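You operate a simulated robot arm through the tools that you are given. There is no shell and no other tool.

You are at the controls of a simulated robot arm. One attempt, no reset.

TASK
Turn the frame stand to the paint bench and pin it there.
Fine: slide the keeper over the tube first; park the pin in its holder while you turn.

Only the result counts: the job must be done as asked and must still hold three seconds after the hand-in. Knocking over, shifting, dropping, spilling or breaking anything else fails it.

THE ROBOT
A 7-joint arm with a fingered hand, fixed in place. Base frame: the origin is on the floor under the middle of its stand, x ahead of it, y to its left, z up. Units: m, degrees, N and s.
With the tool pointing down near the work surface it reaches from about 0.1 to 0.66 m from the base axis. Its first joint turns from -69.0 to 172.0 degrees. Payload 3.2 kg.
Tool frame: the origin (TCP) lies between the finger pads and is the grasp point; the fingertips stand 0.026 m ahead of it; z points along the fingers, y is the line along which they close. The gripper opens to 0.088 m; its body begins 0.03 m behind the TCP. The gripper is a hand of 5 fingers: y runs from the thumb to the fingers, the wrist lies at [-0.016, -0.108, -0.172] in the tool frame.
Orientation is that of the tool frame in the base frame, as a unit quaternion [w, x, y, z]. With the fingers straight down and the wrist toward the robot, the tool's x, y and z point along [0, 1, 0], [1, 0, 0] and [0, 0, -1] of the base frame.

THE INTERFACE
- The arm moves only by the tool play_rows. Its arguments are lists of equal length, an entry for each row: "offset": the shift along the tool's x, y, z in m, a list of three; "delta_rot": the turn, a rotation vector about the tool's x, y, z in degrees, a list of three. In form: {"offset": [[dx, dy, dz], ...], "delta_rot": [[ax, ay, az], ...]}. A call has 1 to 20 rows; each row shifts and turns the commanded pose from where the row before left it, along the tool's axes as they then stand. Rows are played at 5 a second. More than 0.05 m and 8.6 degrees between two rows, and nothing of the call is played. Where a pose cannot be reached the arm comes as near as it can. A force on the tool above 40 N (or 10 N above the force at the start of the call, whichever is more), or a blocked arm, ends the call early, and 0.2 s more pass. In this call time passes only in rows, and 0.2 s behind the last. It gives the time, the measured TCP pose, the force on the tool (base axes), the opening and the grip force at its end, in the units of the frame above (readings bear some noise), with the torque about the TCP (base axes, N m) and any sound that the robot's microphone picked up, and new pictures: "views" is both (left out), scene, wrist or none.
- Cameras (640 x 400 px; columns grow to the right, rows downward): "scene" is fixed at [0.3861, 0.4952, 1.3999]; the picture's right is [-0.90, -0.45, 0.00], its down [-0.32, 0.65, -0.69] and it looks along [0.31, -0.62, -0.72] (base axes); focal length 348 px, centre (320, 200). "wrist" rides on the gripper at [0.067, -0.097, -0.117] in the tool frame; the picture's right is [-0.71, 0.33, -0.62], its down [-0.65, -0.65, 0.39] and it looks along [-0.28, 0.68, 0.68] (tool axes); focal length 234 px, centre (320, 200). There is no depth. A picture from a camera that has moved, and an enlarged one, comes with that camera's place and axes in the base frame and with its lens. The place of the scene camera against the robot may be out by one fixed shift of up to 0.025 m in any direction.
- slide_trunk(by): slides the trunk up (or, below 0, down) by that many m; the arm rides with it, the base frame stays. It gives what a move gives, with no picture.
- curl_fingers(index, middle, ring, little, thumb_bend, thumb_turn): sets how far each is bent, from 0 (flat) to 1 (curled in); at 0.3 the hand is open as for a grip, at 0.7 the pads meet at the TCP. One left out holds its place. A second passes; each finger stops where it meets its share of the squeeze, and holds until it gets a number again. It is the only way to open and close the hand. It gives what a move gives, with no picture; readings hold the bend of each and the force on index, middle, ring, little, thumb and palm. thumb_turn goes from beside the hand (0) to across from the fingers (1), as for a grip.
- inspect(camera, box): a new picture of the part [left, top, right, bottom] of that camera's present view, enlarged. No time passes.
- sign_off(): hands the job in; it is judged then, once.

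Nothing tells you positions but the pictures and the camera data. Unless the task says otherwise, let go and move clear before handing in.

The tools are called by a JSON object that holds its "fn" and its "kwargs". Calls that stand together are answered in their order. play_rows: Moves the arm, as the interface text tells. Its arguments: {"type":"object","properties":{"offset":{"type":"array"},"delta_rot":{"type":"array"},"views":{"type":"string","enum":["both","scene","wrist","none"]}},"required":["offset","delta_rot"]} The other tools are called the same way: slide_trunk (by) moves the trunk up or down; curl_fingers (index, middle, ring, little, thumb_bend, thumb_turn) moves the fingers one by one; inspect (camera, box) takes an enlarged picture of a part of a camera's view; sign_off () hands the job in.

At the start:

```text
time: 0.0
tool_pos: [0.5421, -0.0333, 1.0934]
tool_rot: [0.0, 0.707, 0.707, 0.001]
contact_force: [0.3, 0.9, -0.7]
ft_torque: [-0.01, 0.0, 0.01]
finger_gap: 0.0878
grasp_force: 0.1
shape: jaw
bend: [0.3, 0.3, 0.3, 0.3, 0.3, 0.97]
finger forces: [0.0, 0.0, 0.0, 0.0, 0.0, 0.0]
trunk travel left (down, up): [-0.675, 0.165]
```

scene: 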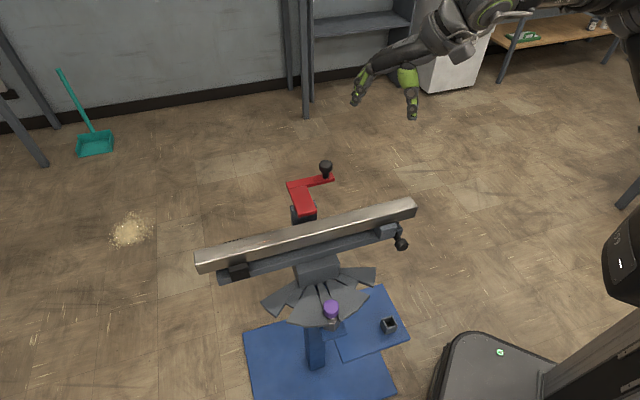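
wrist: 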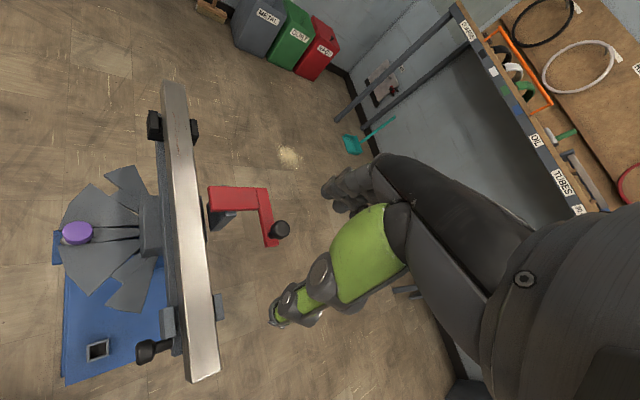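

I see a frame stand with a long metal tube, a red crank on the far side, a fan-shaped plate with a purple-headed pin, and a small square holder on a blue mat. I'll enlarge the pictures before moving anything.

{"fn": "inspect", "kwargs": {"camera": "scene", "box": [180, 150, 440, 312]}}

{"fn": "inspect", "kwargs": {"camera": "scene", "box": [230, 250, 430, 400]}}

{"fn": "inspect", "kwargs": {"camera": "wrist", "box": [40, 70, 300, 390]}}

{"fn": "inspect", "kwargs": {"camera": "wrist", "box": [180, 0, 640, 220]}}

{"fn": "inspect", "kwargs": {"camera": "scene", "box": [0, 0, 640, 200]}}

```text
2.46 times, centred on (310, 231) of scene
camera zoom: at [0.3861, 0.4952, 1.3999], right [-0.9, -0.45, 0.0], down [-0.32, 0.65, -0.69], along [0.31, -0.62, -0.72], focal length 857 px, centre (345, 124)
```

zoom: 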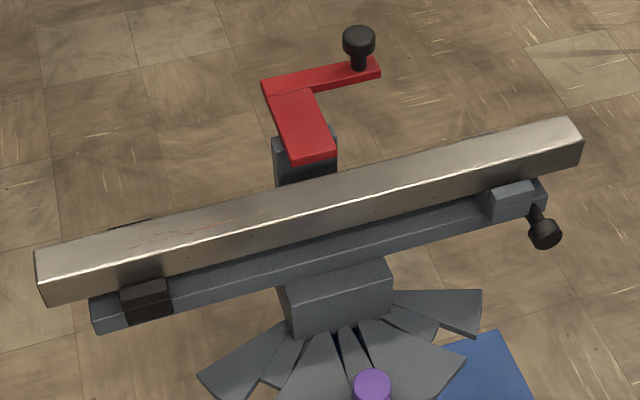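

```text
2.67 times, centred on (330, 325) of scene
camera zoom: at [0.3861, 0.4952, 1.3999], right [-0.9, -0.45, 0.0], down [-0.32, 0.65, -0.69], along [0.31, -0.62, -0.72], focal length 928 px, centre (293, -133)
```

zoom: 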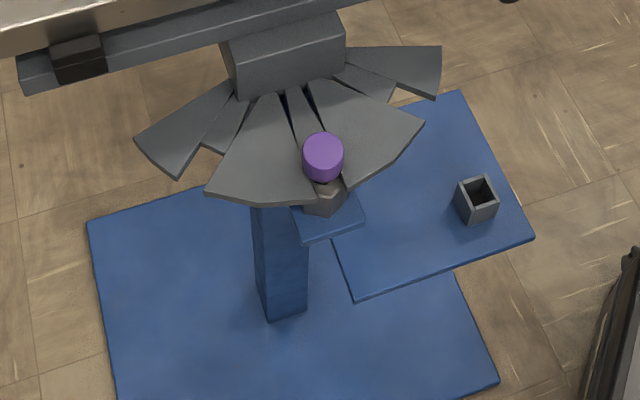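

```text
1.25 times, centred on (170, 230) of wrist
camera zoom: at [0.4447, 0.033, 1.21], right [0.33, -0.71, 0.62], down [-0.65, -0.65, -0.39], along [0.68, -0.28, -0.68], focal length 293 px, centre (508, 162)
```

zoom: 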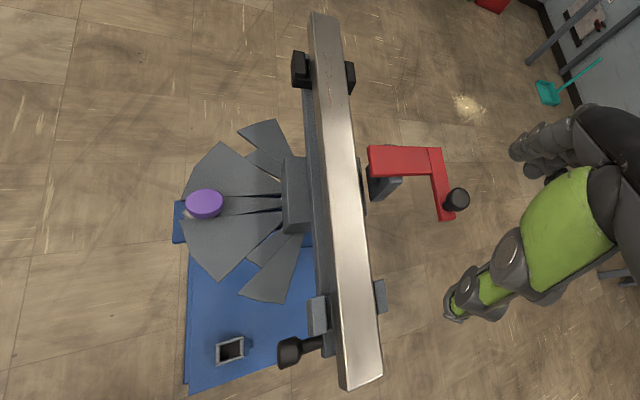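

```text
1.39 times, centred on (410, 110) of wrist
camera zoom: at [0.4447, 0.033, 1.21], right [0.33, -0.71, 0.62], down [-0.65, -0.65, -0.39], along [0.68, -0.28, -0.68], focal length 326 px, centre (195, 325)
```

zoom: 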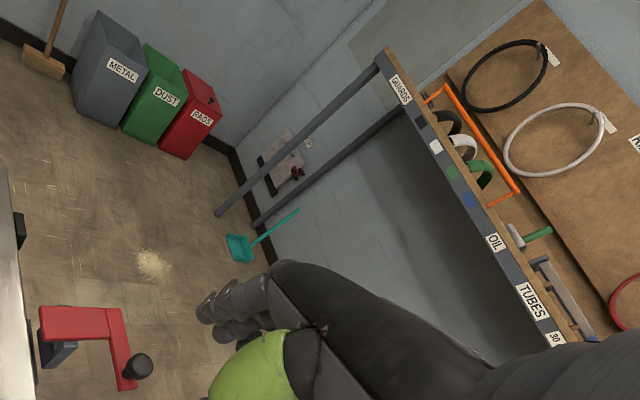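

```text
1.00 times, centred on (320, 100) of scene (not enlarged: the box is as wide or as high as the picture)
camera zoom: at [0.3861, 0.4952, 1.3999], right [-0.9, -0.45, 0.0], down [-0.32, 0.65, -0.69], along [0.31, -0.62, -0.72], focal length 348 px, centre (320, 300)
```

zoom: 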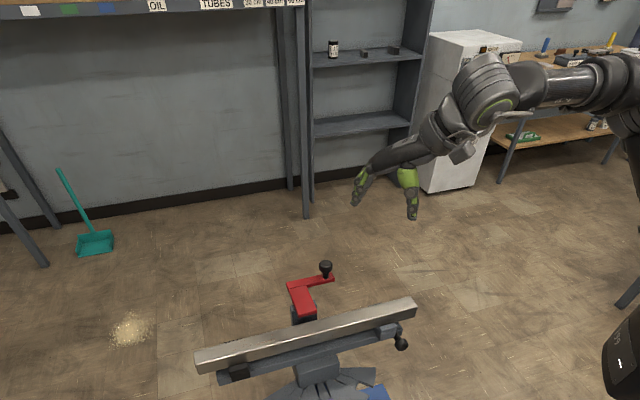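

The stand is diagonal to the robot. The tube runs from about (0.45,-0.10) to (0.80,0.26) at z≈0.8, with the pin near (0.53,0.17) and the crank knob near (0.65,-0.06). I still need to find the paint bench, so I'm inspecting the room.

{"fn": "inspect", "kwargs": {"camera": "scene", "box": [440, 0, 640, 125]}}

{"fn": "inspect", "kwargs": {"camera": "scene", "box": [280, 0, 460, 112]}}

{"fn": "inspect", "kwargs": {"camera": "scene", "box": [0, 0, 200, 180]}}

{"fn": "inspect", "kwargs": {"camera": "wrist", "box": [480, 0, 640, 220]}}

{"fn": "inspect", "kwargs": {"camera": "wrist", "box": [50, 150, 180, 310]}}

{"fn": "inspect", "kwargs": {"camera": "scene", "box": [260, 150, 360, 212]}}

{"fn": "inspect", "kwargs": {"camera": "scene", "box": [260, 260, 400, 350]}}

{"fn": "inspect", "kwargs": {"camera": "scene", "box": [190, 230, 290, 292]}}

{"fn": "inspect", "kwargs": {"camera": "scene", "box": [350, 190, 430, 260]}}

```text
3.20 times, centred on (540, 62) of scene
camera zoom: at [0.3861, 0.4952, 1.3999], right [-0.9, -0.45, 0.0], down [-0.32, 0.65, -0.69], along [0.31, -0.62, -0.72], focal length 1114 px, centre (-384, 640)
```

zoom: 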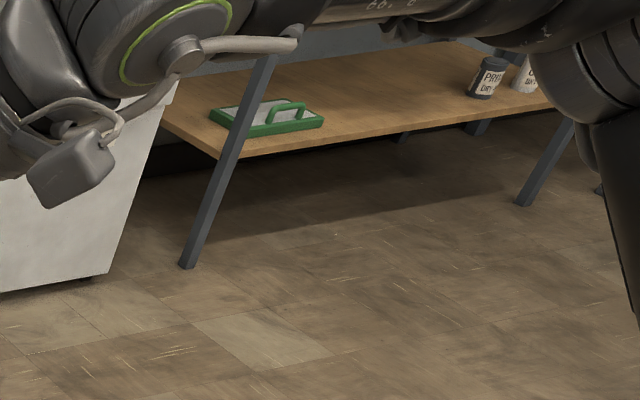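

```text
3.56 times, centred on (370, 56) of scene
camera zoom: at [0.3861, 0.4952, 1.3999], right [-0.9, -0.45, 0.0], down [-0.32, 0.65, -0.69], along [0.31, -0.62, -0.72], focal length 1237 px, centre (142, 712)
```

zoom: 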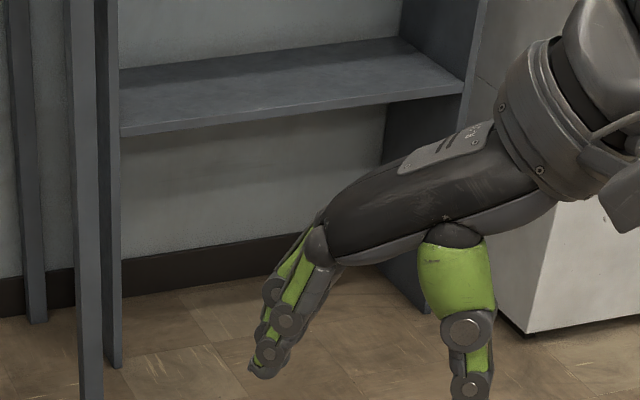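

```text
2.22 times, centred on (100, 90) of scene
camera zoom: at [0.3861, 0.4952, 1.3999], right [-0.9, -0.45, 0.0], down [-0.32, 0.65, -0.69], along [0.31, -0.62, -0.72], focal length 773 px, centre (809, 444)
```

zoom: 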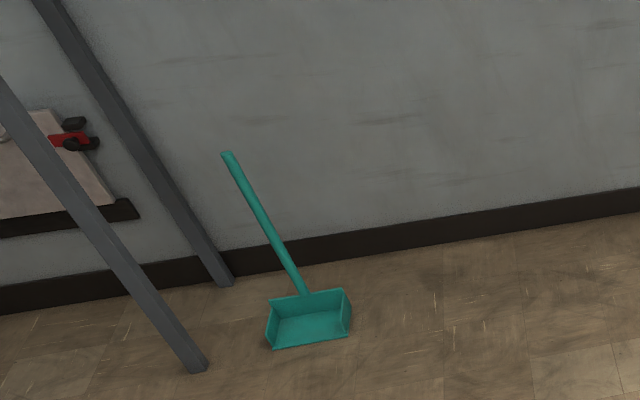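

```text
1.82 times, centred on (560, 110) of wrist
camera zoom: at [0.4447, 0.033, 1.21], right [0.33, -0.71, 0.62], down [-0.65, -0.65, -0.39], along [0.68, -0.28, -0.68], focal length 426 px, centre (-116, 364)
```

zoom: 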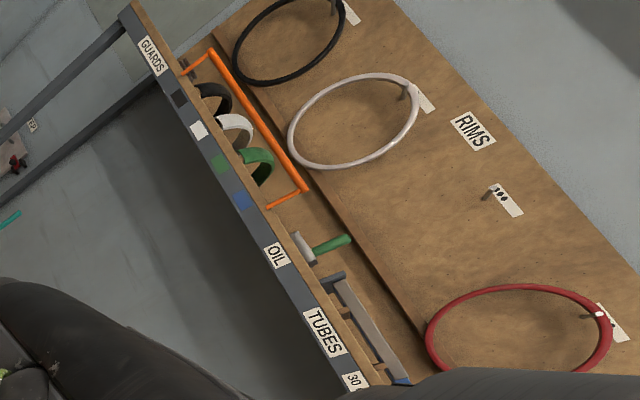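

```text
2.50 times, centred on (115, 230) of wrist
camera zoom: at [0.4447, 0.033, 1.21], right [0.33, -0.71, 0.62], down [-0.65, -0.65, -0.39], along [0.68, -0.28, -0.68], focal length 585 px, centre (832, 125)
```

zoom: 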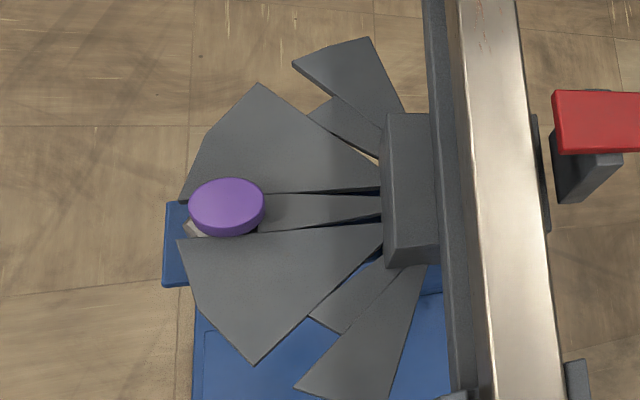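

```text
6.40 times, centred on (310, 181) of scene
camera zoom: at [0.3861, 0.4952, 1.3999], right [-0.9, -0.45, 0.0], down [-0.32, 0.65, -0.69], along [0.31, -0.62, -0.72], focal length 2227 px, centre (384, 322)
```

zoom: 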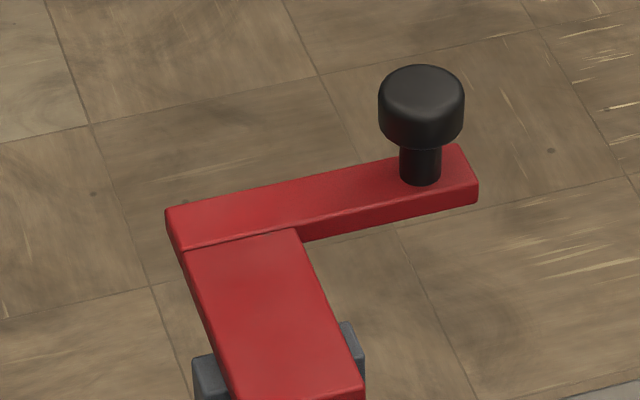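

```text
4.44 times, centred on (330, 305) of scene
camera zoom: at [0.3861, 0.4952, 1.3999], right [-0.9, -0.45, 0.0], down [-0.32, 0.65, -0.69], along [0.31, -0.62, -0.72], focal length 1547 px, centre (276, -267)
```

zoom: 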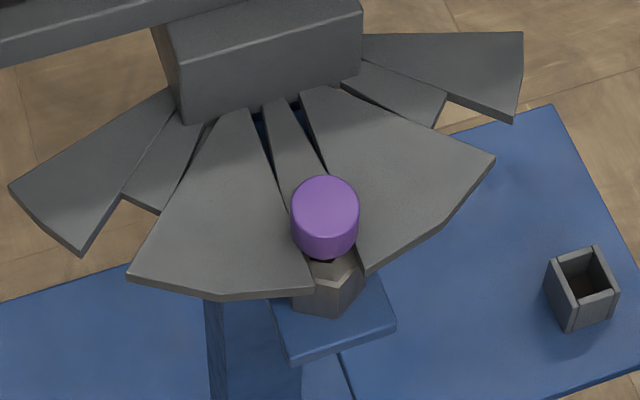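

```text
6.40 times, centred on (240, 261) of scene
camera zoom: at [0.3861, 0.4952, 1.3999], right [-0.9, -0.45, 0.0], down [-0.32, 0.65, -0.69], along [0.31, -0.62, -0.72], focal length 2227 px, centre (832, -190)
```

zoom: 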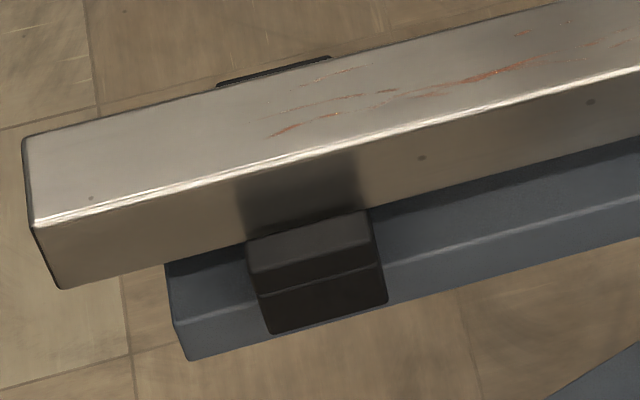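

```text
5.71 times, centred on (390, 225) of scene
camera zoom: at [0.3861, 0.4952, 1.3999], right [-0.9, -0.45, 0.0], down [-0.32, 0.65, -0.69], along [0.31, -0.62, -0.72], focal length 1989 px, centre (-80, 57)
```

zoom: 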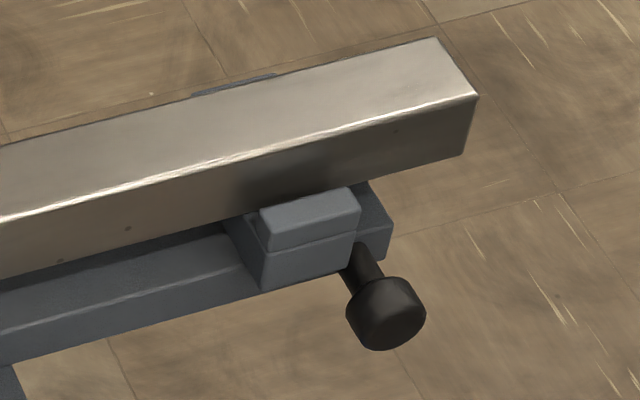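

The red L-shaped slide with the black knob, on the bracket behind the tube, looks like the keeper. The black knob at the beam's near end looks like the turning handle. The bench on the robot's right has a "PRI…" can, so it may be the paint bench. I'll tilt the wrist camera up and look around.

{"fn": "play_rows", "kwargs": {"offset": [[0, 0, -0.02], [0, 0, -0.02], [0, 0, -0.02], [0, 0, 0], [0, 0, 0], [0, 0, 0], [0, 0, 0], [0, 0, 0], [0, 0, 0]], "delta_rot": [[0, 0, 0], [0, 0, 0], [0, 0, 0], [-8, 0, 0], [-8, 0, 0], [-8, 0, 0], [-8, 0, 0], [-8, 0, 0], [0, 0, 0]], "views": "both"}}

```text
time: 2.0
tool_pos: [0.5416, -0.033, 1.1528]
tool_rot: [0.242, 0.664, 0.664, 0.243]
contact_force: [-0.5, -0.1, 0.5]
ft_torque: [-0.02, -0.03, 0.04]
finger_gap: 0.0878
grasp_force: 0.0
shape: jaw
bend: [0.3, 0.3, 0.3, 0.3, 0.3, 0.97]
finger forces: [0.0, 0.0, 0.0, 0.0, 0.0, 0.0]
trunk travel left (down, up): [-0.675, 0.165]
camera wrist: at [0.3915, 0.0328, 1.1793], right [-0.15, -0.71, 0.69], down [-0.25, -0.65, -0.72], along [0.96, -0.28, -0.08], focal length 234 px, centre (320, 200)
```

scene: 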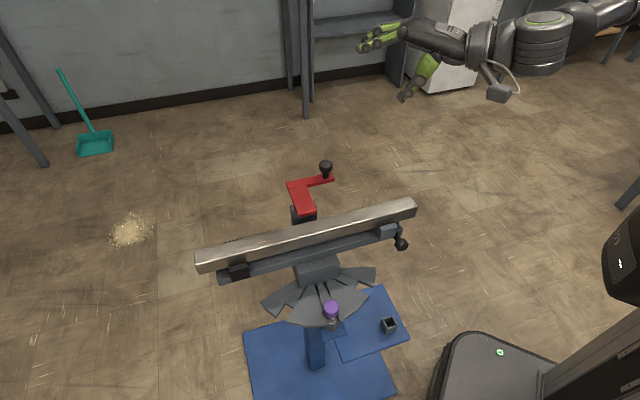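
wrist: 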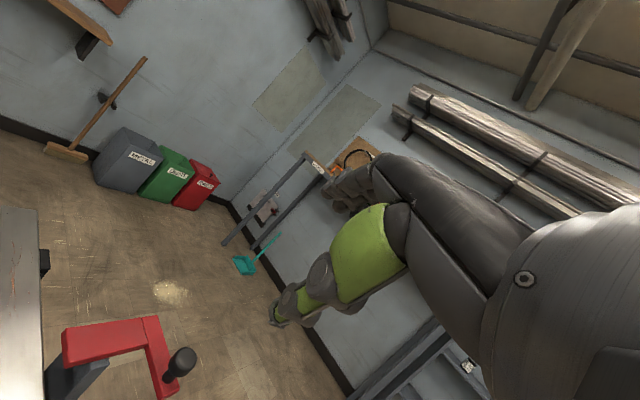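

The front wall has the metal, dust and rags bins and a rack. I'll yaw the camera right to look at the bench on the right side.

{"fn": "play_rows", "kwargs": {"offset": [[0, 0, 0], [0, 0, 0], [0, 0, 0], [0, 0, 0], [0, 0, 0], [0, 0, 0]], "delta_rot": [[0, -5.47, 6.51], [0, -5.47, 6.51], [0, -5.47, 6.51], [0, -5.47, 6.51], [0, -5.47, 6.51], [0, -5.47, 6.51]], "views": "wrist"}}

{"fn": "play_rows", "kwargs": {"offset": [[0, 0, 0], [0, 0, 0], [0, 0, 0], [0, 0, 0], [0, 0, 0], [0, 0, 0]], "delta_rot": [[0, -5.47, 6.51], [0, -5.47, 6.51], [0, -5.47, 6.51], [0, -5.47, 6.51], [0, -5.47, 6.51], [0, -5.47, 6.51]], "views": "wrist"}}

```text
time: 3.4
tool_pos: [0.5428, -0.0322, 1.1529]
tool_rot: [0.323, 0.886, 0.313, 0.114]
contact_force: [0.2, 0.4, -0.1]
ft_torque: [0.0, -0.02, 0.02]
finger_gap: 0.088
grasp_force: 0.1
shape: jaw
bend: [0.3, 0.3, 0.3, 0.3, 0.3, 0.97]
finger forces: [0.1, 0.0, 0.0, 0.0, 0.1, 0.0]
trunk travel left (down, up): [-0.675, 0.165]
camera wrist: at [0.4998, 0.1257, 1.1795], right [-0.64, -0.33, 0.69], down [-0.66, -0.21, -0.72], along [0.38, -0.92, -0.08], focal length 234 px, centre (320, 200)
```

wrist: 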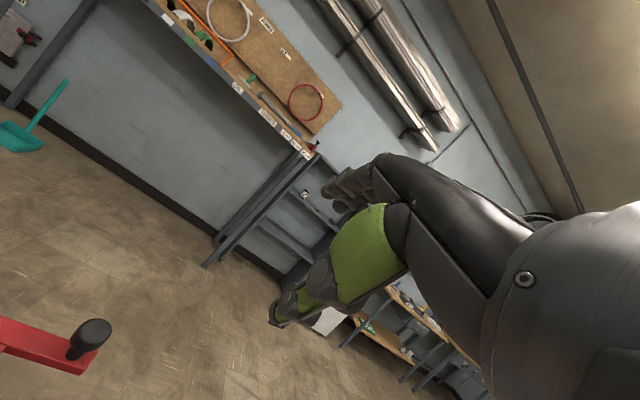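

```text
time: 4.8
tool_pos: [0.5015, -0.1753, 1.1244]
tool_rot: [0.312, 0.942, -0.115, -0.043]
contact_force: [-0.1, -0.4, 0.0]
ft_torque: [0.02, -0.02, -0.01]
finger_gap: 0.0879
grasp_force: 0.0
shape: jaw
bend: [0.3, 0.3, 0.3, 0.3, 0.3, 0.97]
finger forces: [0.0, 0.0, 0.1, 0.0, 0.0, 0.0]
out of reach, approached as far as the arm can: row 4, 5, 6
trunk travel left (down, up): [-0.675, 0.165]
camera wrist: at [0.6022, -0.0469, 1.1591], right [-0.65, 0.27, 0.7], down [-0.57, 0.44, -0.7], along [-0.5, -0.85, -0.13], focal length 234 px, centre (320, 200)
```

wrist: 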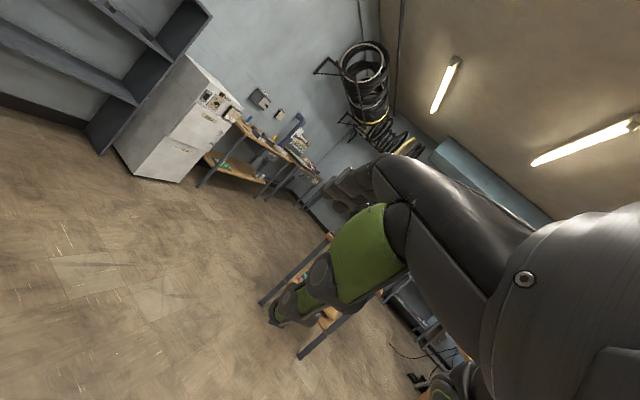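

{"fn": "inspect", "kwargs": {"camera": "wrist", "box": [180, 70, 340, 220]}}

{"fn": "inspect", "kwargs": {"camera": "wrist", "box": [250, 220, 480, 400]}}

{"fn": "inspect", "kwargs": {"camera": "scene", "box": [440, 0, 640, 125]}}

```text
2.67 times, centred on (260, 145) of wrist
camera zoom: at [0.6022, -0.0469, 1.1591], right [-0.65, 0.27, 0.7], down [-0.57, 0.44, -0.7], along [-0.5, -0.85, -0.13], focal length 624 px, centre (480, 347)
```

zoom: 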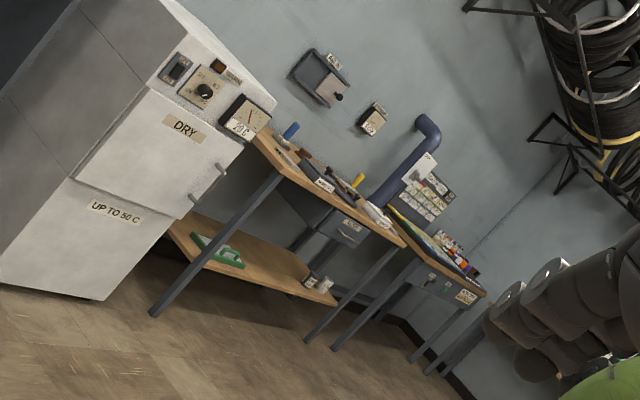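

```text
2.22 times, centred on (365, 310) of wrist
camera zoom: at [0.6022, -0.0469, 1.1591], right [-0.65, 0.27, 0.7], down [-0.57, 0.44, -0.7], along [-0.5, -0.85, -0.13], focal length 520 px, centre (220, -44)
```

zoom: 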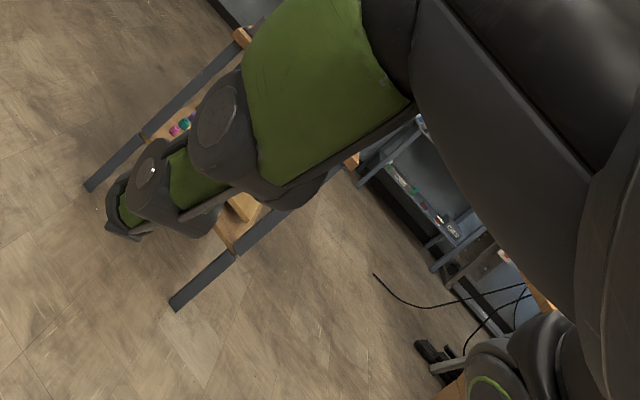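

```text
3.20 times, centred on (540, 62) of scene
camera zoom: at [0.3861, 0.4952, 1.3999], right [-0.9, -0.45, 0.0], down [-0.32, 0.65, -0.69], along [0.31, -0.62, -0.72], focal length 1114 px, centre (-384, 640)
```

zoom: 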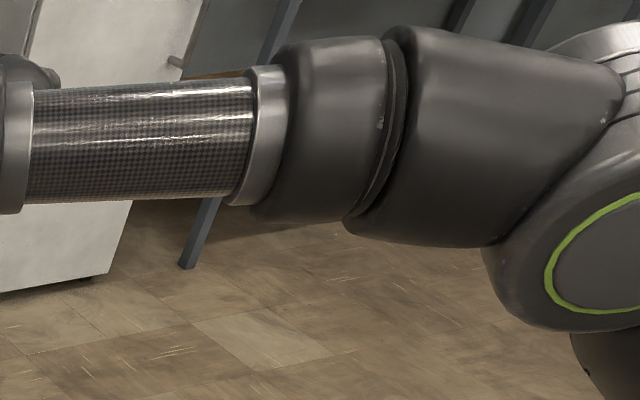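

{"fn": "inspect", "kwargs": {"camera": "wrist", "box": [235, 105, 305, 150]}}

{"fn": "inspect", "kwargs": {"camera": "wrist", "box": [265, 120, 335, 195]}}

{"fn": "inspect", "kwargs": {"camera": "wrist", "box": [310, 20, 440, 160]}}

{"fn": "inspect", "kwargs": {"camera": "wrist", "box": [370, 250, 480, 400]}}

{"fn": "inspect", "kwargs": {"camera": "wrist", "box": [230, 80, 310, 130]}}

```text
8.89 times, centred on (270, 128) of wrist
camera zoom: at [0.6022, -0.0469, 1.1591], right [-0.65, 0.27, 0.7], down [-0.57, 0.44, -0.7], along [-0.5, -0.85, -0.13], focal length 2082 px, centre (764, 844)
```

zoom: 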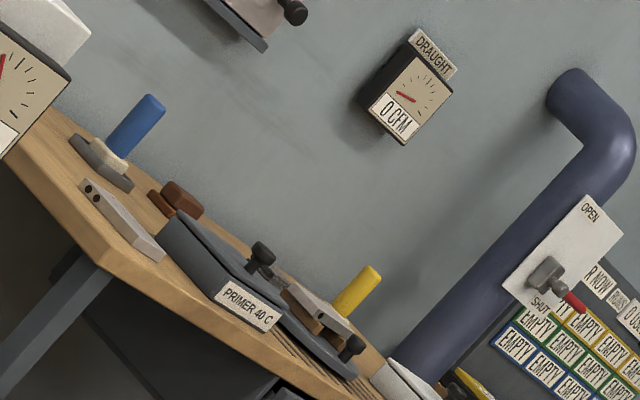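

```text
5.33 times, centred on (300, 158) of wrist
camera zoom: at [0.6022, -0.0469, 1.1591], right [-0.65, 0.27, 0.7], down [-0.57, 0.44, -0.7], along [-0.5, -0.85, -0.13], focal length 1249 px, centre (427, 427)
```

zoom: 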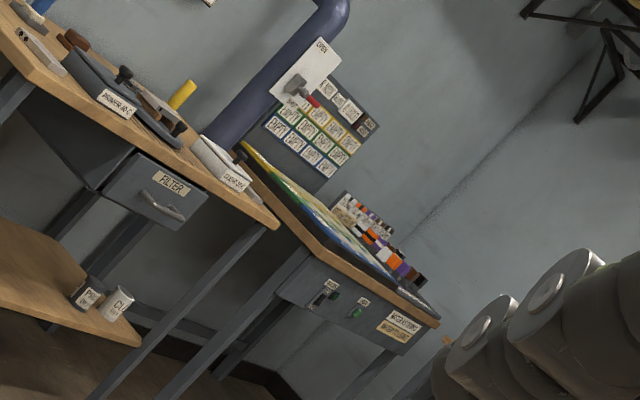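

```text
2.86 times, centred on (375, 90) of wrist
camera zoom: at [0.6022, -0.0469, 1.1591], right [-0.65, 0.27, 0.7], down [-0.57, 0.44, -0.7], along [-0.5, -0.85, -0.13], focal length 669 px, centre (163, 514)
```

zoom: 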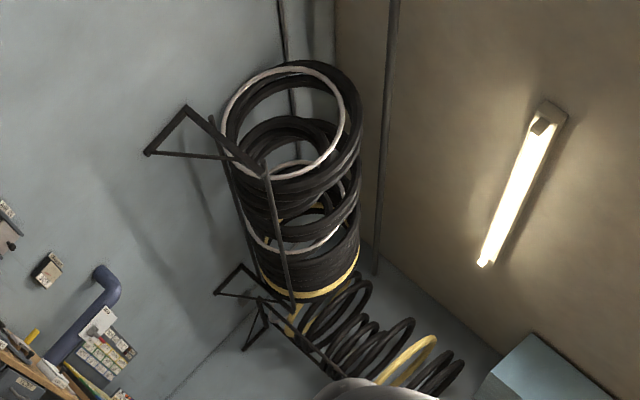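

```text
2.67 times, centred on (425, 325) of wrist
camera zoom: at [0.6022, -0.0469, 1.1591], right [-0.65, 0.27, 0.7], down [-0.57, 0.44, -0.7], along [-0.5, -0.85, -0.13], focal length 624 px, centre (40, -133)
```

zoom: 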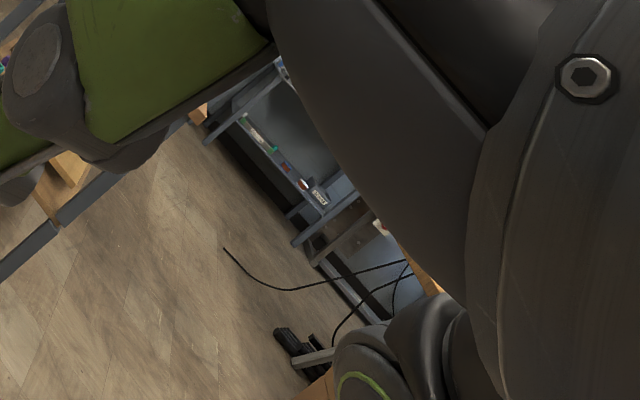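

```text
8.00 times, centred on (270, 105) of wrist
camera zoom: at [0.6022, -0.0469, 1.1591], right [-0.65, 0.27, 0.7], down [-0.57, 0.44, -0.7], along [-0.5, -0.85, -0.13], focal length 1873 px, centre (720, 960)
```

zoom: 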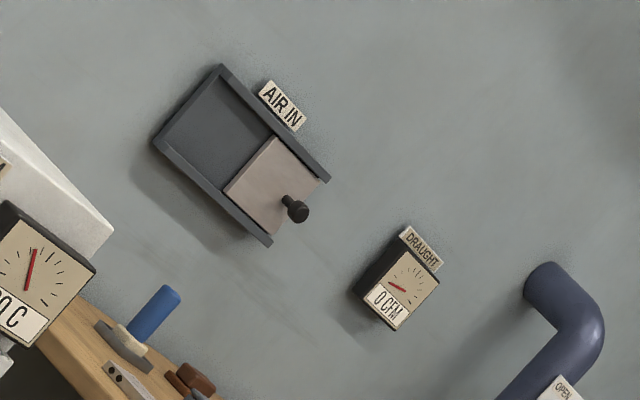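

The right wall holds the drying oven, a primer/filter bench, and a bench with colour charts and paints under an extractor duct. Before I settle on a direction, I'll swing back and look left for other benches.

{"fn": "play_rows", "kwargs": {"offset": [[0, 0, 0], [0, 0, 0], [0, 0, 0], [0, 0, 0], [0, 0, 0], [0, 0, 0], [0, 0, 0], [0, 0, 0], [0, 0, 0], [0, 0, 0], [0, 0, 0], [0, 0, 0]], "delta_rot": [[0, 5.47, -6.51], [0, 5.47, -6.51], [0, 5.47, -6.51], [0, 5.47, -6.51], [0, 5.47, -6.51], [0, 5.47, -6.51], [0, 5.47, -6.51], [0, 5.47, -6.51], [0, 5.47, -6.51], [0, 5.47, -6.51], [0, 5.47, -6.51], [0, 5.47, -6.51]], "views": "none"}}

{"fn": "play_rows", "kwargs": {"offset": [[0, 0, 0], [0, 0, 0], [0, 0, 0], [0, 0, 0], [0, 0, 0], [0, 0, 0]], "delta_rot": [[0, 5.47, -6.51], [0, 5.47, -6.51], [0, 5.47, -6.51], [0, 5.47, -6.51], [0, 5.47, -6.51], [0, 5.47, -6.51]], "views": "wrist"}}

```text
time: 7.4
tool_pos: [0.502, -0.1536, 1.1228]
tool_rot: [0.242, 0.663, 0.665, 0.243]
contact_force: [0.1, 0.8, 0.4]
ft_torque: [-0.01, 0.01, 0.04]
finger_gap: 0.0878
grasp_force: 0.0
shape: jaw
bend: [0.3, 0.3, 0.3, 0.3, 0.3, 0.97]
finger forces: [0.0, 0.1, 0.0, 0.1, 0.1, 0.0]
trunk travel left (down, up): [-0.675, 0.165]
```

```text
time: 8.8
tool_pos: [0.5018, -0.1452, 1.1228]
tool_rot: [0.175, 0.47, 0.816, 0.289]
contact_force: [0.5, 0.2, 0.2]
ft_torque: [0.01, -0.02, 0.0]
finger_gap: 0.0878
grasp_force: 0.1
shape: jaw
bend: [0.3, 0.3, 0.3, 0.3, 0.3, 0.97]
finger forces: [0.0, 0.0, 0.0, 0.0, 0.0, 0.0]
out of reach, approached as far as the arm can: row 4, 5, 6
trunk travel left (down, up): [-0.675, 0.165]
camera wrist: at [0.3387, -0.1616, 1.1506], right [0.22, -0.68, 0.7], down [0.1, -0.7, -0.71], along [0.97, 0.23, -0.09], focal length 234 px, centre (320, 200)
```

wrist: 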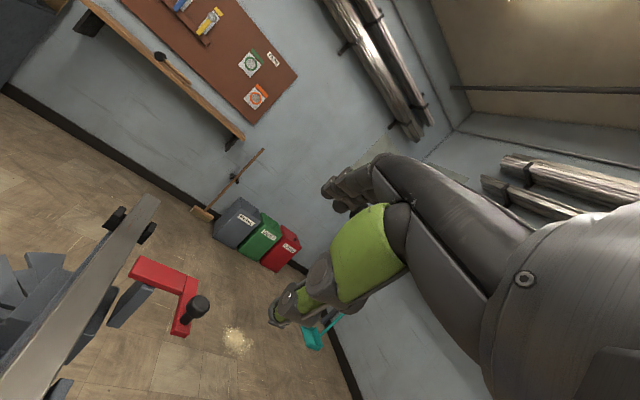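

Looking left now: I'm moving the hand over to the left and then yawing further.

{"fn": "play_rows", "kwargs": {"offset": [[0.0486, 0.005, 0], [0.0486, 0.005, 0], [0.0486, 0.005, 0], [0.0486, 0.005, 0], [0.0486, 0.005, 0], [0.0486, 0.005, 0], [0.0486, 0.005, 0], [0.0486, 0.005, 0], [0.0486, 0.005, 0], [0.0486, 0.005, 0]], "delta_rot": [[0, 0, 0], [0, 0, 0], [0, 0, 0], [0, 0, 0], [0, 0, 0], [0, 0, 0], [0, 0, 0], [0, 0, 0], [0, 0, 0], [0, 0, 0]], "views": "wrist"}}

{"fn": "play_rows", "kwargs": {"offset": [[0, 0, 0], [0, 0, 0], [0, 0, 0], [0, 0, 0], [0, 0, 0], [0, 0, 0], [0, 0, 0]], "delta_rot": [[0, 5.47, -6.51], [0, 5.47, -6.51], [0, 5.47, -6.51], [0, 5.47, -6.51], [0, 5.47, -6.51], [0, 5.47, -6.51], [0, 5.47, -6.51]], "views": "wrist"}}

```text
time: 11.0
tool_pos: [0.2956, 0.2989, 1.1475]
tool_rot: [0.176, 0.471, 0.815, 0.288]
contact_force: [0.1, -0.2, 0.1]
ft_torque: [0.0, -0.02, -0.03]
finger_gap: 0.0879
grasp_force: 0.2
shape: jaw
bend: [0.3, 0.3, 0.3, 0.3, 0.3, 0.97]
finger forces: [0.1, 0.1, 0.1, 0.0, 0.0, 0.0]
trunk travel left (down, up): [-0.675, 0.165]
camera wrist: at [0.133, 0.2819, 1.1751], right [0.22, -0.67, 0.7], down [0.1, -0.7, -0.71], along [0.97, 0.23, -0.09], focal length 234 px, centre (320, 200)
```

wrist: 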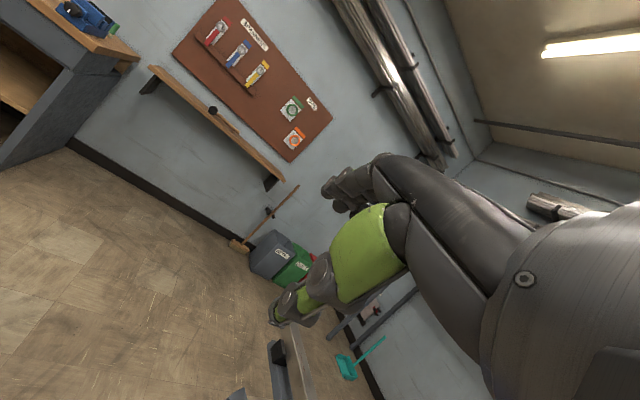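

```text
time: 12.6
tool_pos: [0.2953, 0.2956, 1.1483]
tool_rot: [0.0, 0.005, 0.943, 0.334]
contact_force: [-0.3, -0.1, 0.2]
ft_torque: [0.03, 0.0, 0.03]
finger_gap: 0.088
grasp_force: 0.0
shape: jaw
bend: [0.3, 0.3, 0.3, 0.3, 0.3, 0.97]
finger forces: [0.0, 0.0, 0.0, 0.0, 0.0, 0.0]
trunk travel left (down, up): [-0.675, 0.165]
camera wrist: at [0.2269, 0.1468, 1.1777], right [0.71, -0.14, 0.69], down [0.64, -0.27, -0.72], along [0.29, 0.95, -0.1], focal length 234 px, centre (320, 200)
```

wrist: 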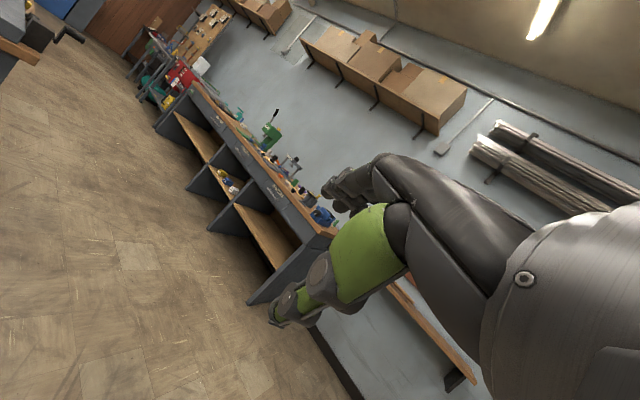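

{"fn": "inspect", "kwargs": {"camera": "wrist", "box": [130, 0, 340, 130]}}

{"fn": "inspect", "kwargs": {"camera": "wrist", "box": [190, 80, 340, 240]}}

{"fn": "inspect", "kwargs": {"camera": "wrist", "box": [0, 0, 140, 100]}}

{"fn": "inspect", "kwargs": {"camera": "wrist", "box": [100, 20, 220, 120]}}

```text
3.05 times, centred on (235, 65) of wrist
camera zoom: at [0.2269, 0.1468, 1.1777], right [0.71, -0.14, 0.69], down [0.64, -0.27, -0.72], along [0.29, 0.95, -0.1], focal length 714 px, centre (579, 611)
```

zoom: 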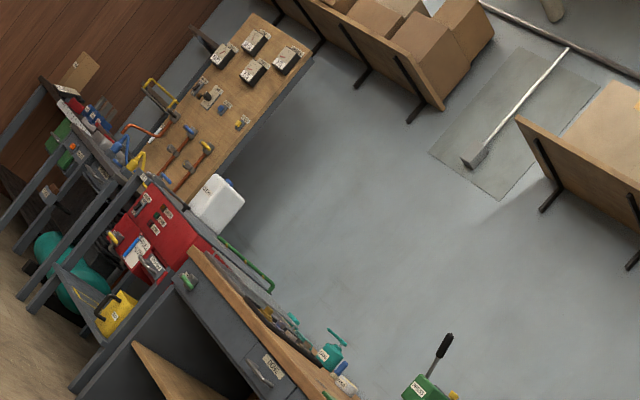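

```text
2.50 times, centred on (265, 160) of wrist
camera zoom: at [0.2269, 0.1468, 1.1777], right [0.71, -0.14, 0.69], down [0.64, -0.27, -0.72], along [0.29, 0.95, -0.1], focal length 585 px, centre (458, 300)
```

zoom: 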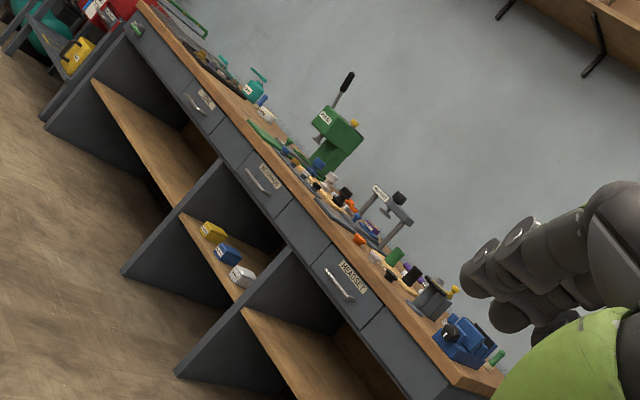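

```text
4.00 times, centred on (70, 50) of wrist
camera zoom: at [0.2269, 0.1468, 1.1777], right [0.71, -0.14, 0.69], down [0.64, -0.27, -0.72], along [0.29, 0.95, -0.1], focal length 937 px, centre (1320, 800)
```

zoom: 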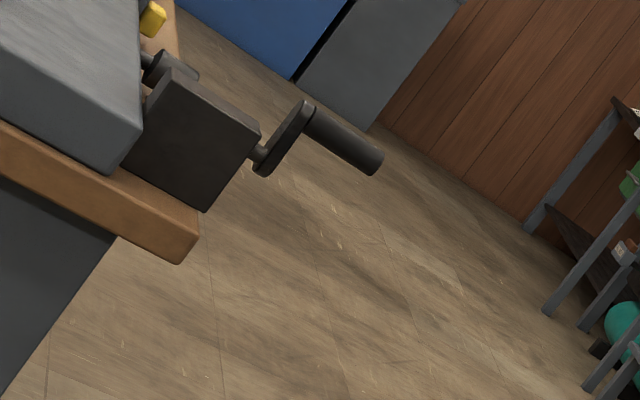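

```text
4.00 times, centred on (160, 70) of wrist
camera zoom: at [0.2269, 0.1468, 1.1777], right [0.71, -0.14, 0.69], down [0.64, -0.27, -0.72], along [0.29, 0.95, -0.1], focal length 937 px, centre (960, 720)
```

zoom: 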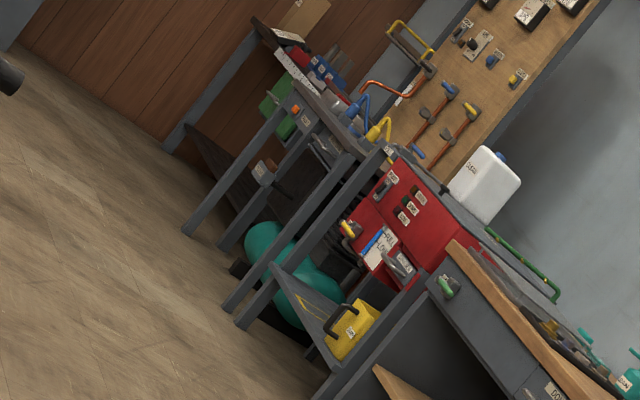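

On the left are an assembly bench and, further back, a brazing bench. The paint area is on the right (-y) wall. Now I'll bring the camera to an oblique close view of the index fan and pin.

{"fn": "play_rows", "kwargs": {"offset": [[0, 0, 0], [0, 0, 0], [0, 0, 0], [0, 0, 0], [0, 0, 0], [0, 0, 0], [0, 0, 0], [0, 0, 0], [0, 0, 0], [0, 0, 0], [0, 0, 0], [0, 0, 0], [0, 0, 0], [0, 0, 0], [0, 0, 0], [0, 0, 0]], "delta_rot": [[0, -5.27, 6.28], [0, -5.27, 6.28], [0, -5.27, 6.28], [0, -5.27, 6.28], [0, -5.27, 6.28], [0, -5.27, 6.28], [0, -5.27, 6.28], [0, -5.27, 6.28], [0, -5.27, 6.28], [0, -5.27, 6.28], [0, -5.27, 6.28], [8, 0, 0], [8, 0, 0], [8, 0, 0], [8, 0, 0], [8, 0, 0]], "views": "none"}}

{"fn": "play_rows", "kwargs": {"offset": [[-0.012, 0, 0.042], [-0.012, 0, 0.042], [-0.012, 0, 0.042], [-0.012, 0, 0.042], [-0.012, 0, 0.042], [-0.012, 0, 0.042]], "delta_rot": [[0, 0, 0], [0, 0, 0], [0, 0, 0], [0, 0, 0], [0, 0, 0], [0, 0, 0]], "views": "both"}}

```text
time: 16.2
tool_pos: [0.3047, 0.2655, 1.1907]
tool_rot: [0.036, 0.717, 0.692, 0.068]
contact_force: [1.1, 0.2, -0.7]
ft_torque: [-0.02, 0.01, 0.0]
finger_gap: 0.088
grasp_force: 0.1
shape: jaw
bend: [0.3, 0.3, 0.3, 0.3, 0.3, 0.97]
finger forces: [0.0, 0.1, 0.0, 0.0, 0.1, 0.0]
out of reach, approached as far as the arm can: row 11, 15, 16
trunk travel left (down, up): [-0.675, 0.165]
stopped in row 16: the arm was blocked; the commanded pose is now the measured one
```

```text
time: 17.6
tool_pos: [0.3393, 0.2039, 0.937]
tool_rot: [0.037, 0.717, 0.693, 0.066]
contact_force: [0.5, 1.0, -0.1]
ft_torque: [0.01, 0.0, 0.02]
finger_gap: 0.088
grasp_force: 0.1
shape: jaw
bend: [0.3, 0.3, 0.3, 0.3, 0.3, 0.97]
finger forces: [0.1, 0.0, 0.0, 0.0, 0.0, 0.0]
trunk travel left (down, up): [-0.675, 0.165]
camera wrist: at [0.2279, 0.2685, 1.0421], right [0.22, -0.74, 0.64], down [-0.61, -0.61, -0.51], along [0.76, -0.28, -0.58], focal length 234 px, centre (320, 200)
```

scene: 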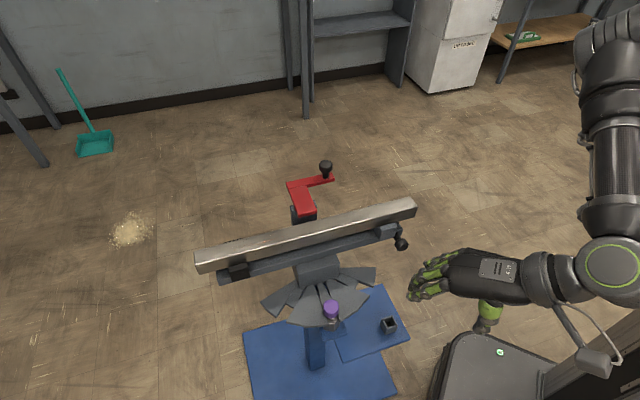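
wrist: 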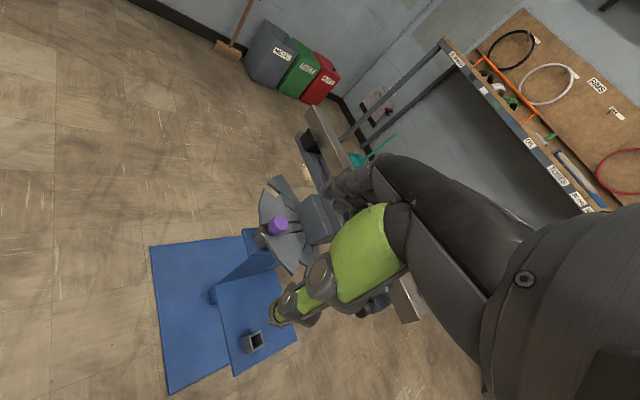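

{"fn": "inspect", "kwargs": {"camera": "wrist", "box": [200, 100, 360, 280]}}

{"fn": "inspect", "kwargs": {"camera": "wrist", "box": [140, 220, 310, 400]}}

{"fn": "inspect", "kwargs": {"camera": "scene", "box": [420, 0, 640, 110]}}

{"fn": "inspect", "kwargs": {"camera": "wrist", "box": [500, 80, 640, 220]}}

```text
2.22 times, centred on (280, 190) of wrist
camera zoom: at [0.2279, 0.2685, 1.0421], right [0.22, -0.74, 0.64], down [-0.61, -0.61, -0.51], along [0.76, -0.28, -0.58], focal length 520 px, centre (409, 222)
```

zoom: 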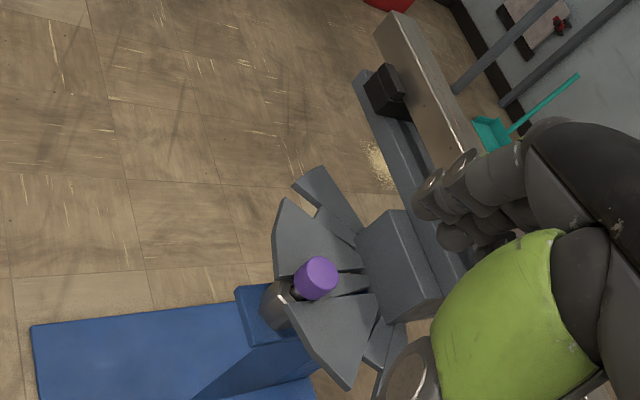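

```text
2.22 times, centred on (225, 310) of wrist
camera zoom: at [0.2279, 0.2685, 1.0421], right [0.22, -0.74, 0.64], down [-0.61, -0.61, -0.51], along [0.76, -0.28, -0.58], focal length 520 px, centre (531, -44)
```

zoom: 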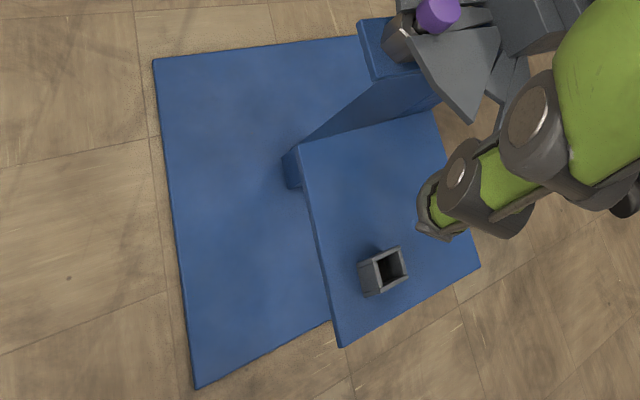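

```text
2.91 times, centred on (530, 55) of scene
camera zoom: at [0.3861, 0.4952, 1.3999], right [-0.9, -0.45, 0.0], down [-0.32, 0.65, -0.69], along [0.31, -0.62, -0.72], focal length 1012 px, centre (-291, 622)
```

zoom: 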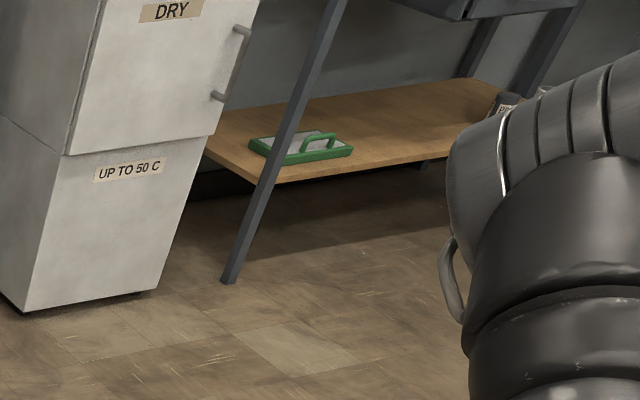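

```text
2.86 times, centred on (570, 150) of wrist
camera zoom: at [0.2279, 0.2685, 1.0421], right [0.22, -0.74, 0.64], down [-0.61, -0.61, -0.51], along [0.76, -0.28, -0.58], focal length 669 px, centre (-394, 343)
```

zoom: 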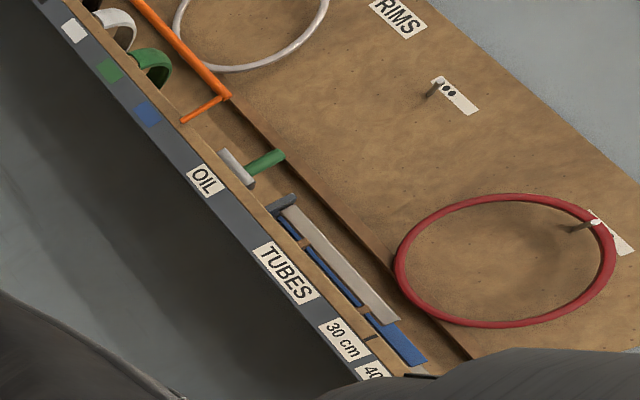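

The fan is a horizontal index plate with radius about 0.148, turning on a vertical post. It has three notches about 48° apart and the pin is in the middle one. I need to know which bench each notch serves, so I'm moving for an unobstructed close view of the fan to look for labels.

{"fn": "play_rows", "kwargs": {"offset": [[-0.03, 0.015, -0.02], [-0.03, 0.015, -0.02], [-0.03, 0.015, -0.02], [-0.03, 0.015, -0.02], [-0.03, 0.015, 0]], "delta_rot": [[0, 0, 0], [0, 0, 0], [0, 0, 0], [0, 0, 0], [0, 0, 0]], "views": "wrist"}}

```text
time: 18.8
tool_pos: [0.3964, 0.0464, 1.0202]
tool_rot: [0.038, 0.717, 0.693, 0.066]
contact_force: [-1.2, -0.9, -0.4]
ft_torque: [0.01, 0.0, -0.01]
finger_gap: 0.0879
grasp_force: 0.0
shape: jaw
bend: [0.3, 0.3, 0.3, 0.3, 0.3, 0.97]
finger forces: [0.0, 0.1, 0.0, 0.1, 0.1, 0.0]
trunk travel left (down, up): [-0.675, 0.165]
camera wrist: at [0.284, 0.1115, 1.125], right [0.22, -0.74, 0.64], down [-0.61, -0.61, -0.51], along [0.76, -0.28, -0.58], focal length 234 px, centre (320, 200)
```

wrist: 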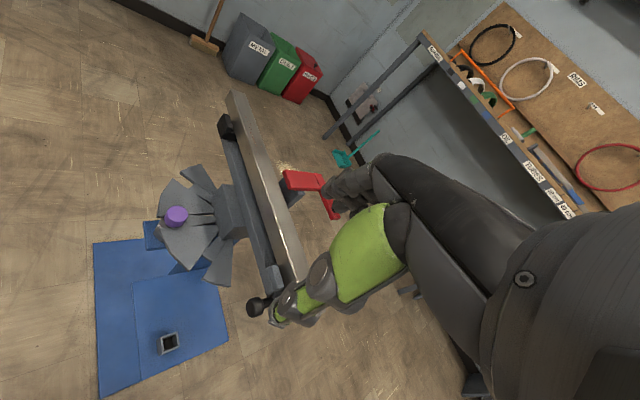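

{"fn": "inspect", "kwargs": {"camera": "wrist", "box": [130, 150, 260, 290]}}

{"fn": "inspect", "kwargs": {"camera": "wrist", "box": [200, 80, 360, 240]}}

{"fn": "inspect", "kwargs": {"camera": "wrist", "box": [80, 220, 240, 400]}}

{"fn": "inspect", "kwargs": {"camera": "wrist", "box": [230, 240, 320, 330]}}

```text
2.86 times, centred on (195, 220) of wrist
camera zoom: at [0.284, 0.1115, 1.125], right [0.22, -0.74, 0.64], down [-0.61, -0.61, -0.51], along [0.76, -0.28, -0.58], focal length 669 px, centre (677, 143)
```

zoom: 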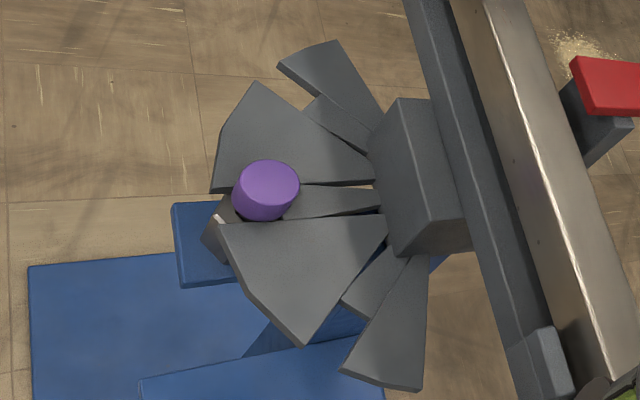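

```text
2.50 times, centred on (280, 160) of wrist
camera zoom: at [0.284, 0.1115, 1.125], right [0.22, -0.74, 0.64], down [-0.61, -0.61, -0.51], along [0.76, -0.28, -0.58], focal length 585 px, centre (420, 300)
```

zoom: 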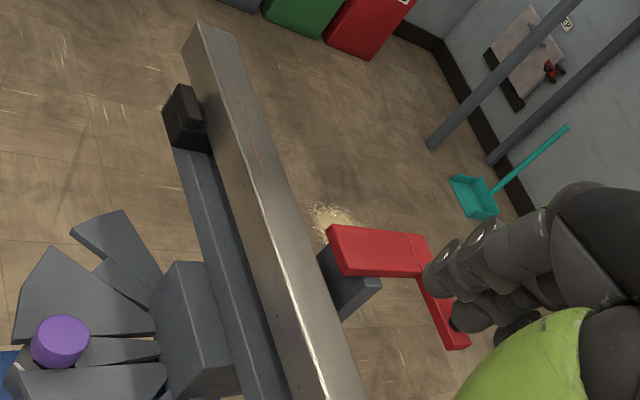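

```text
2.22 times, centred on (160, 310) of wrist
camera zoom: at [0.284, 0.1115, 1.125], right [0.22, -0.74, 0.64], down [-0.61, -0.61, -0.51], along [0.76, -0.28, -0.58], focal length 520 px, centre (676, -44)
```

zoom: 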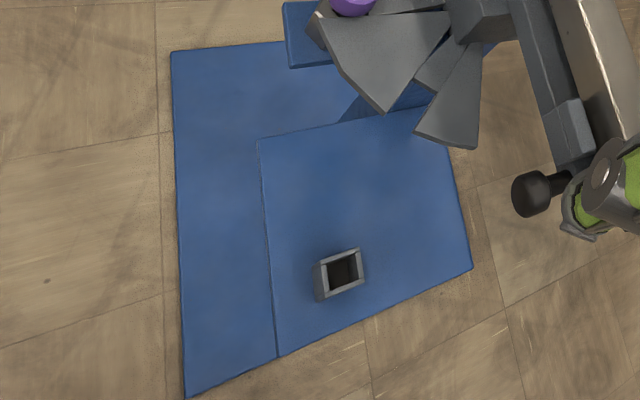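

```text
4.44 times, centred on (275, 285) of wrist
camera zoom: at [0.284, 0.1115, 1.125], right [0.22, -0.74, 0.64], down [-0.61, -0.61, -0.51], along [0.76, -0.28, -0.58], focal length 1041 px, centre (520, -178)
```

zoom: 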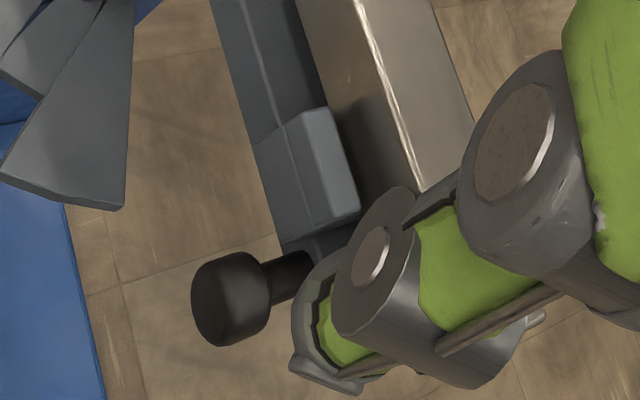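

No labels on the stand itself. I'll look at the benches behind and to the right of the robot to pin down which one is the paint bench.

{"fn": "play_rows", "kwargs": {"offset": [[-0.044, -0.012, -0.017], [-0.044, -0.012, -0.017], [-0.044, -0.012, -0.017], [-0.044, -0.012, -0.017], [-0.044, -0.012, -0.017], [-0.044, -0.012, -0.017], [-0.044, -0.012, -0.017], [-0.044, -0.012, -0.017], [0, 0, 0], [0, 0, 0], [0, 0, 0], [0, 0, 0], [0, 0, 0], [0, 0, 0], [0, 0, 0], [0, 0, 0], [0, 0, 0], [0, 0, 0], [0, 0, 0], [0, 0, 0]], "delta_rot": [[0, 0, 0], [0, 0, 0], [0, 0, 0], [0, 0, 0], [0, 0, 0], [0, 0, 0], [0, 0, 0], [0, 0, 0], [-8, 0, 0], [-8, 0, 0], [-8, 0, 0], [-8, 0, 0], [0, -5.47, 6.51], [0, -5.47, 6.51], [0, -5.47, 6.51], [0, -5.47, 6.51], [0, -5.47, 6.51], [0, -5.47, 6.51], [0, -5.47, 6.51], [0, -5.47, 6.51]], "views": "wrist"}}

```text
time: 23.0
tool_pos: [0.2901, -0.3994, 1.1573]
tool_rot: [0.32, 0.931, 0.163, 0.067]
contact_force: [0.5, -0.2, 0.4]
ft_torque: [-0.01, 0.04, 0.01]
finger_gap: 0.088
grasp_force: 0.0
shape: jaw
bend: [0.3, 0.3, 0.3, 0.3, 0.3, 0.97]
finger forces: [0.0, 0.0, 0.1, 0.1, 0.0, 0.0]
out of reach, approached as far as the arm can: row 4, 8, 12, 13, 14, 15, 16, 18, 19, 20
trunk travel left (down, up): [-0.675, 0.165]
camera wrist: at [0.3004, -0.2377, 1.1906], right [-0.72, -0.13, 0.68], down [-0.69, 0.04, -0.72], along [0.07, -0.99, -0.12], focal length 234 px, centre (320, 200)
```

wrist: 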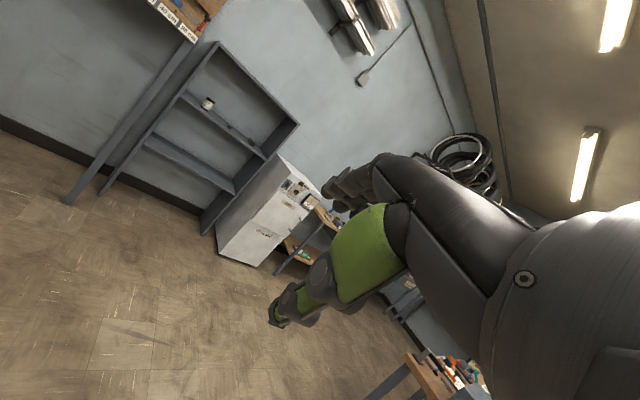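

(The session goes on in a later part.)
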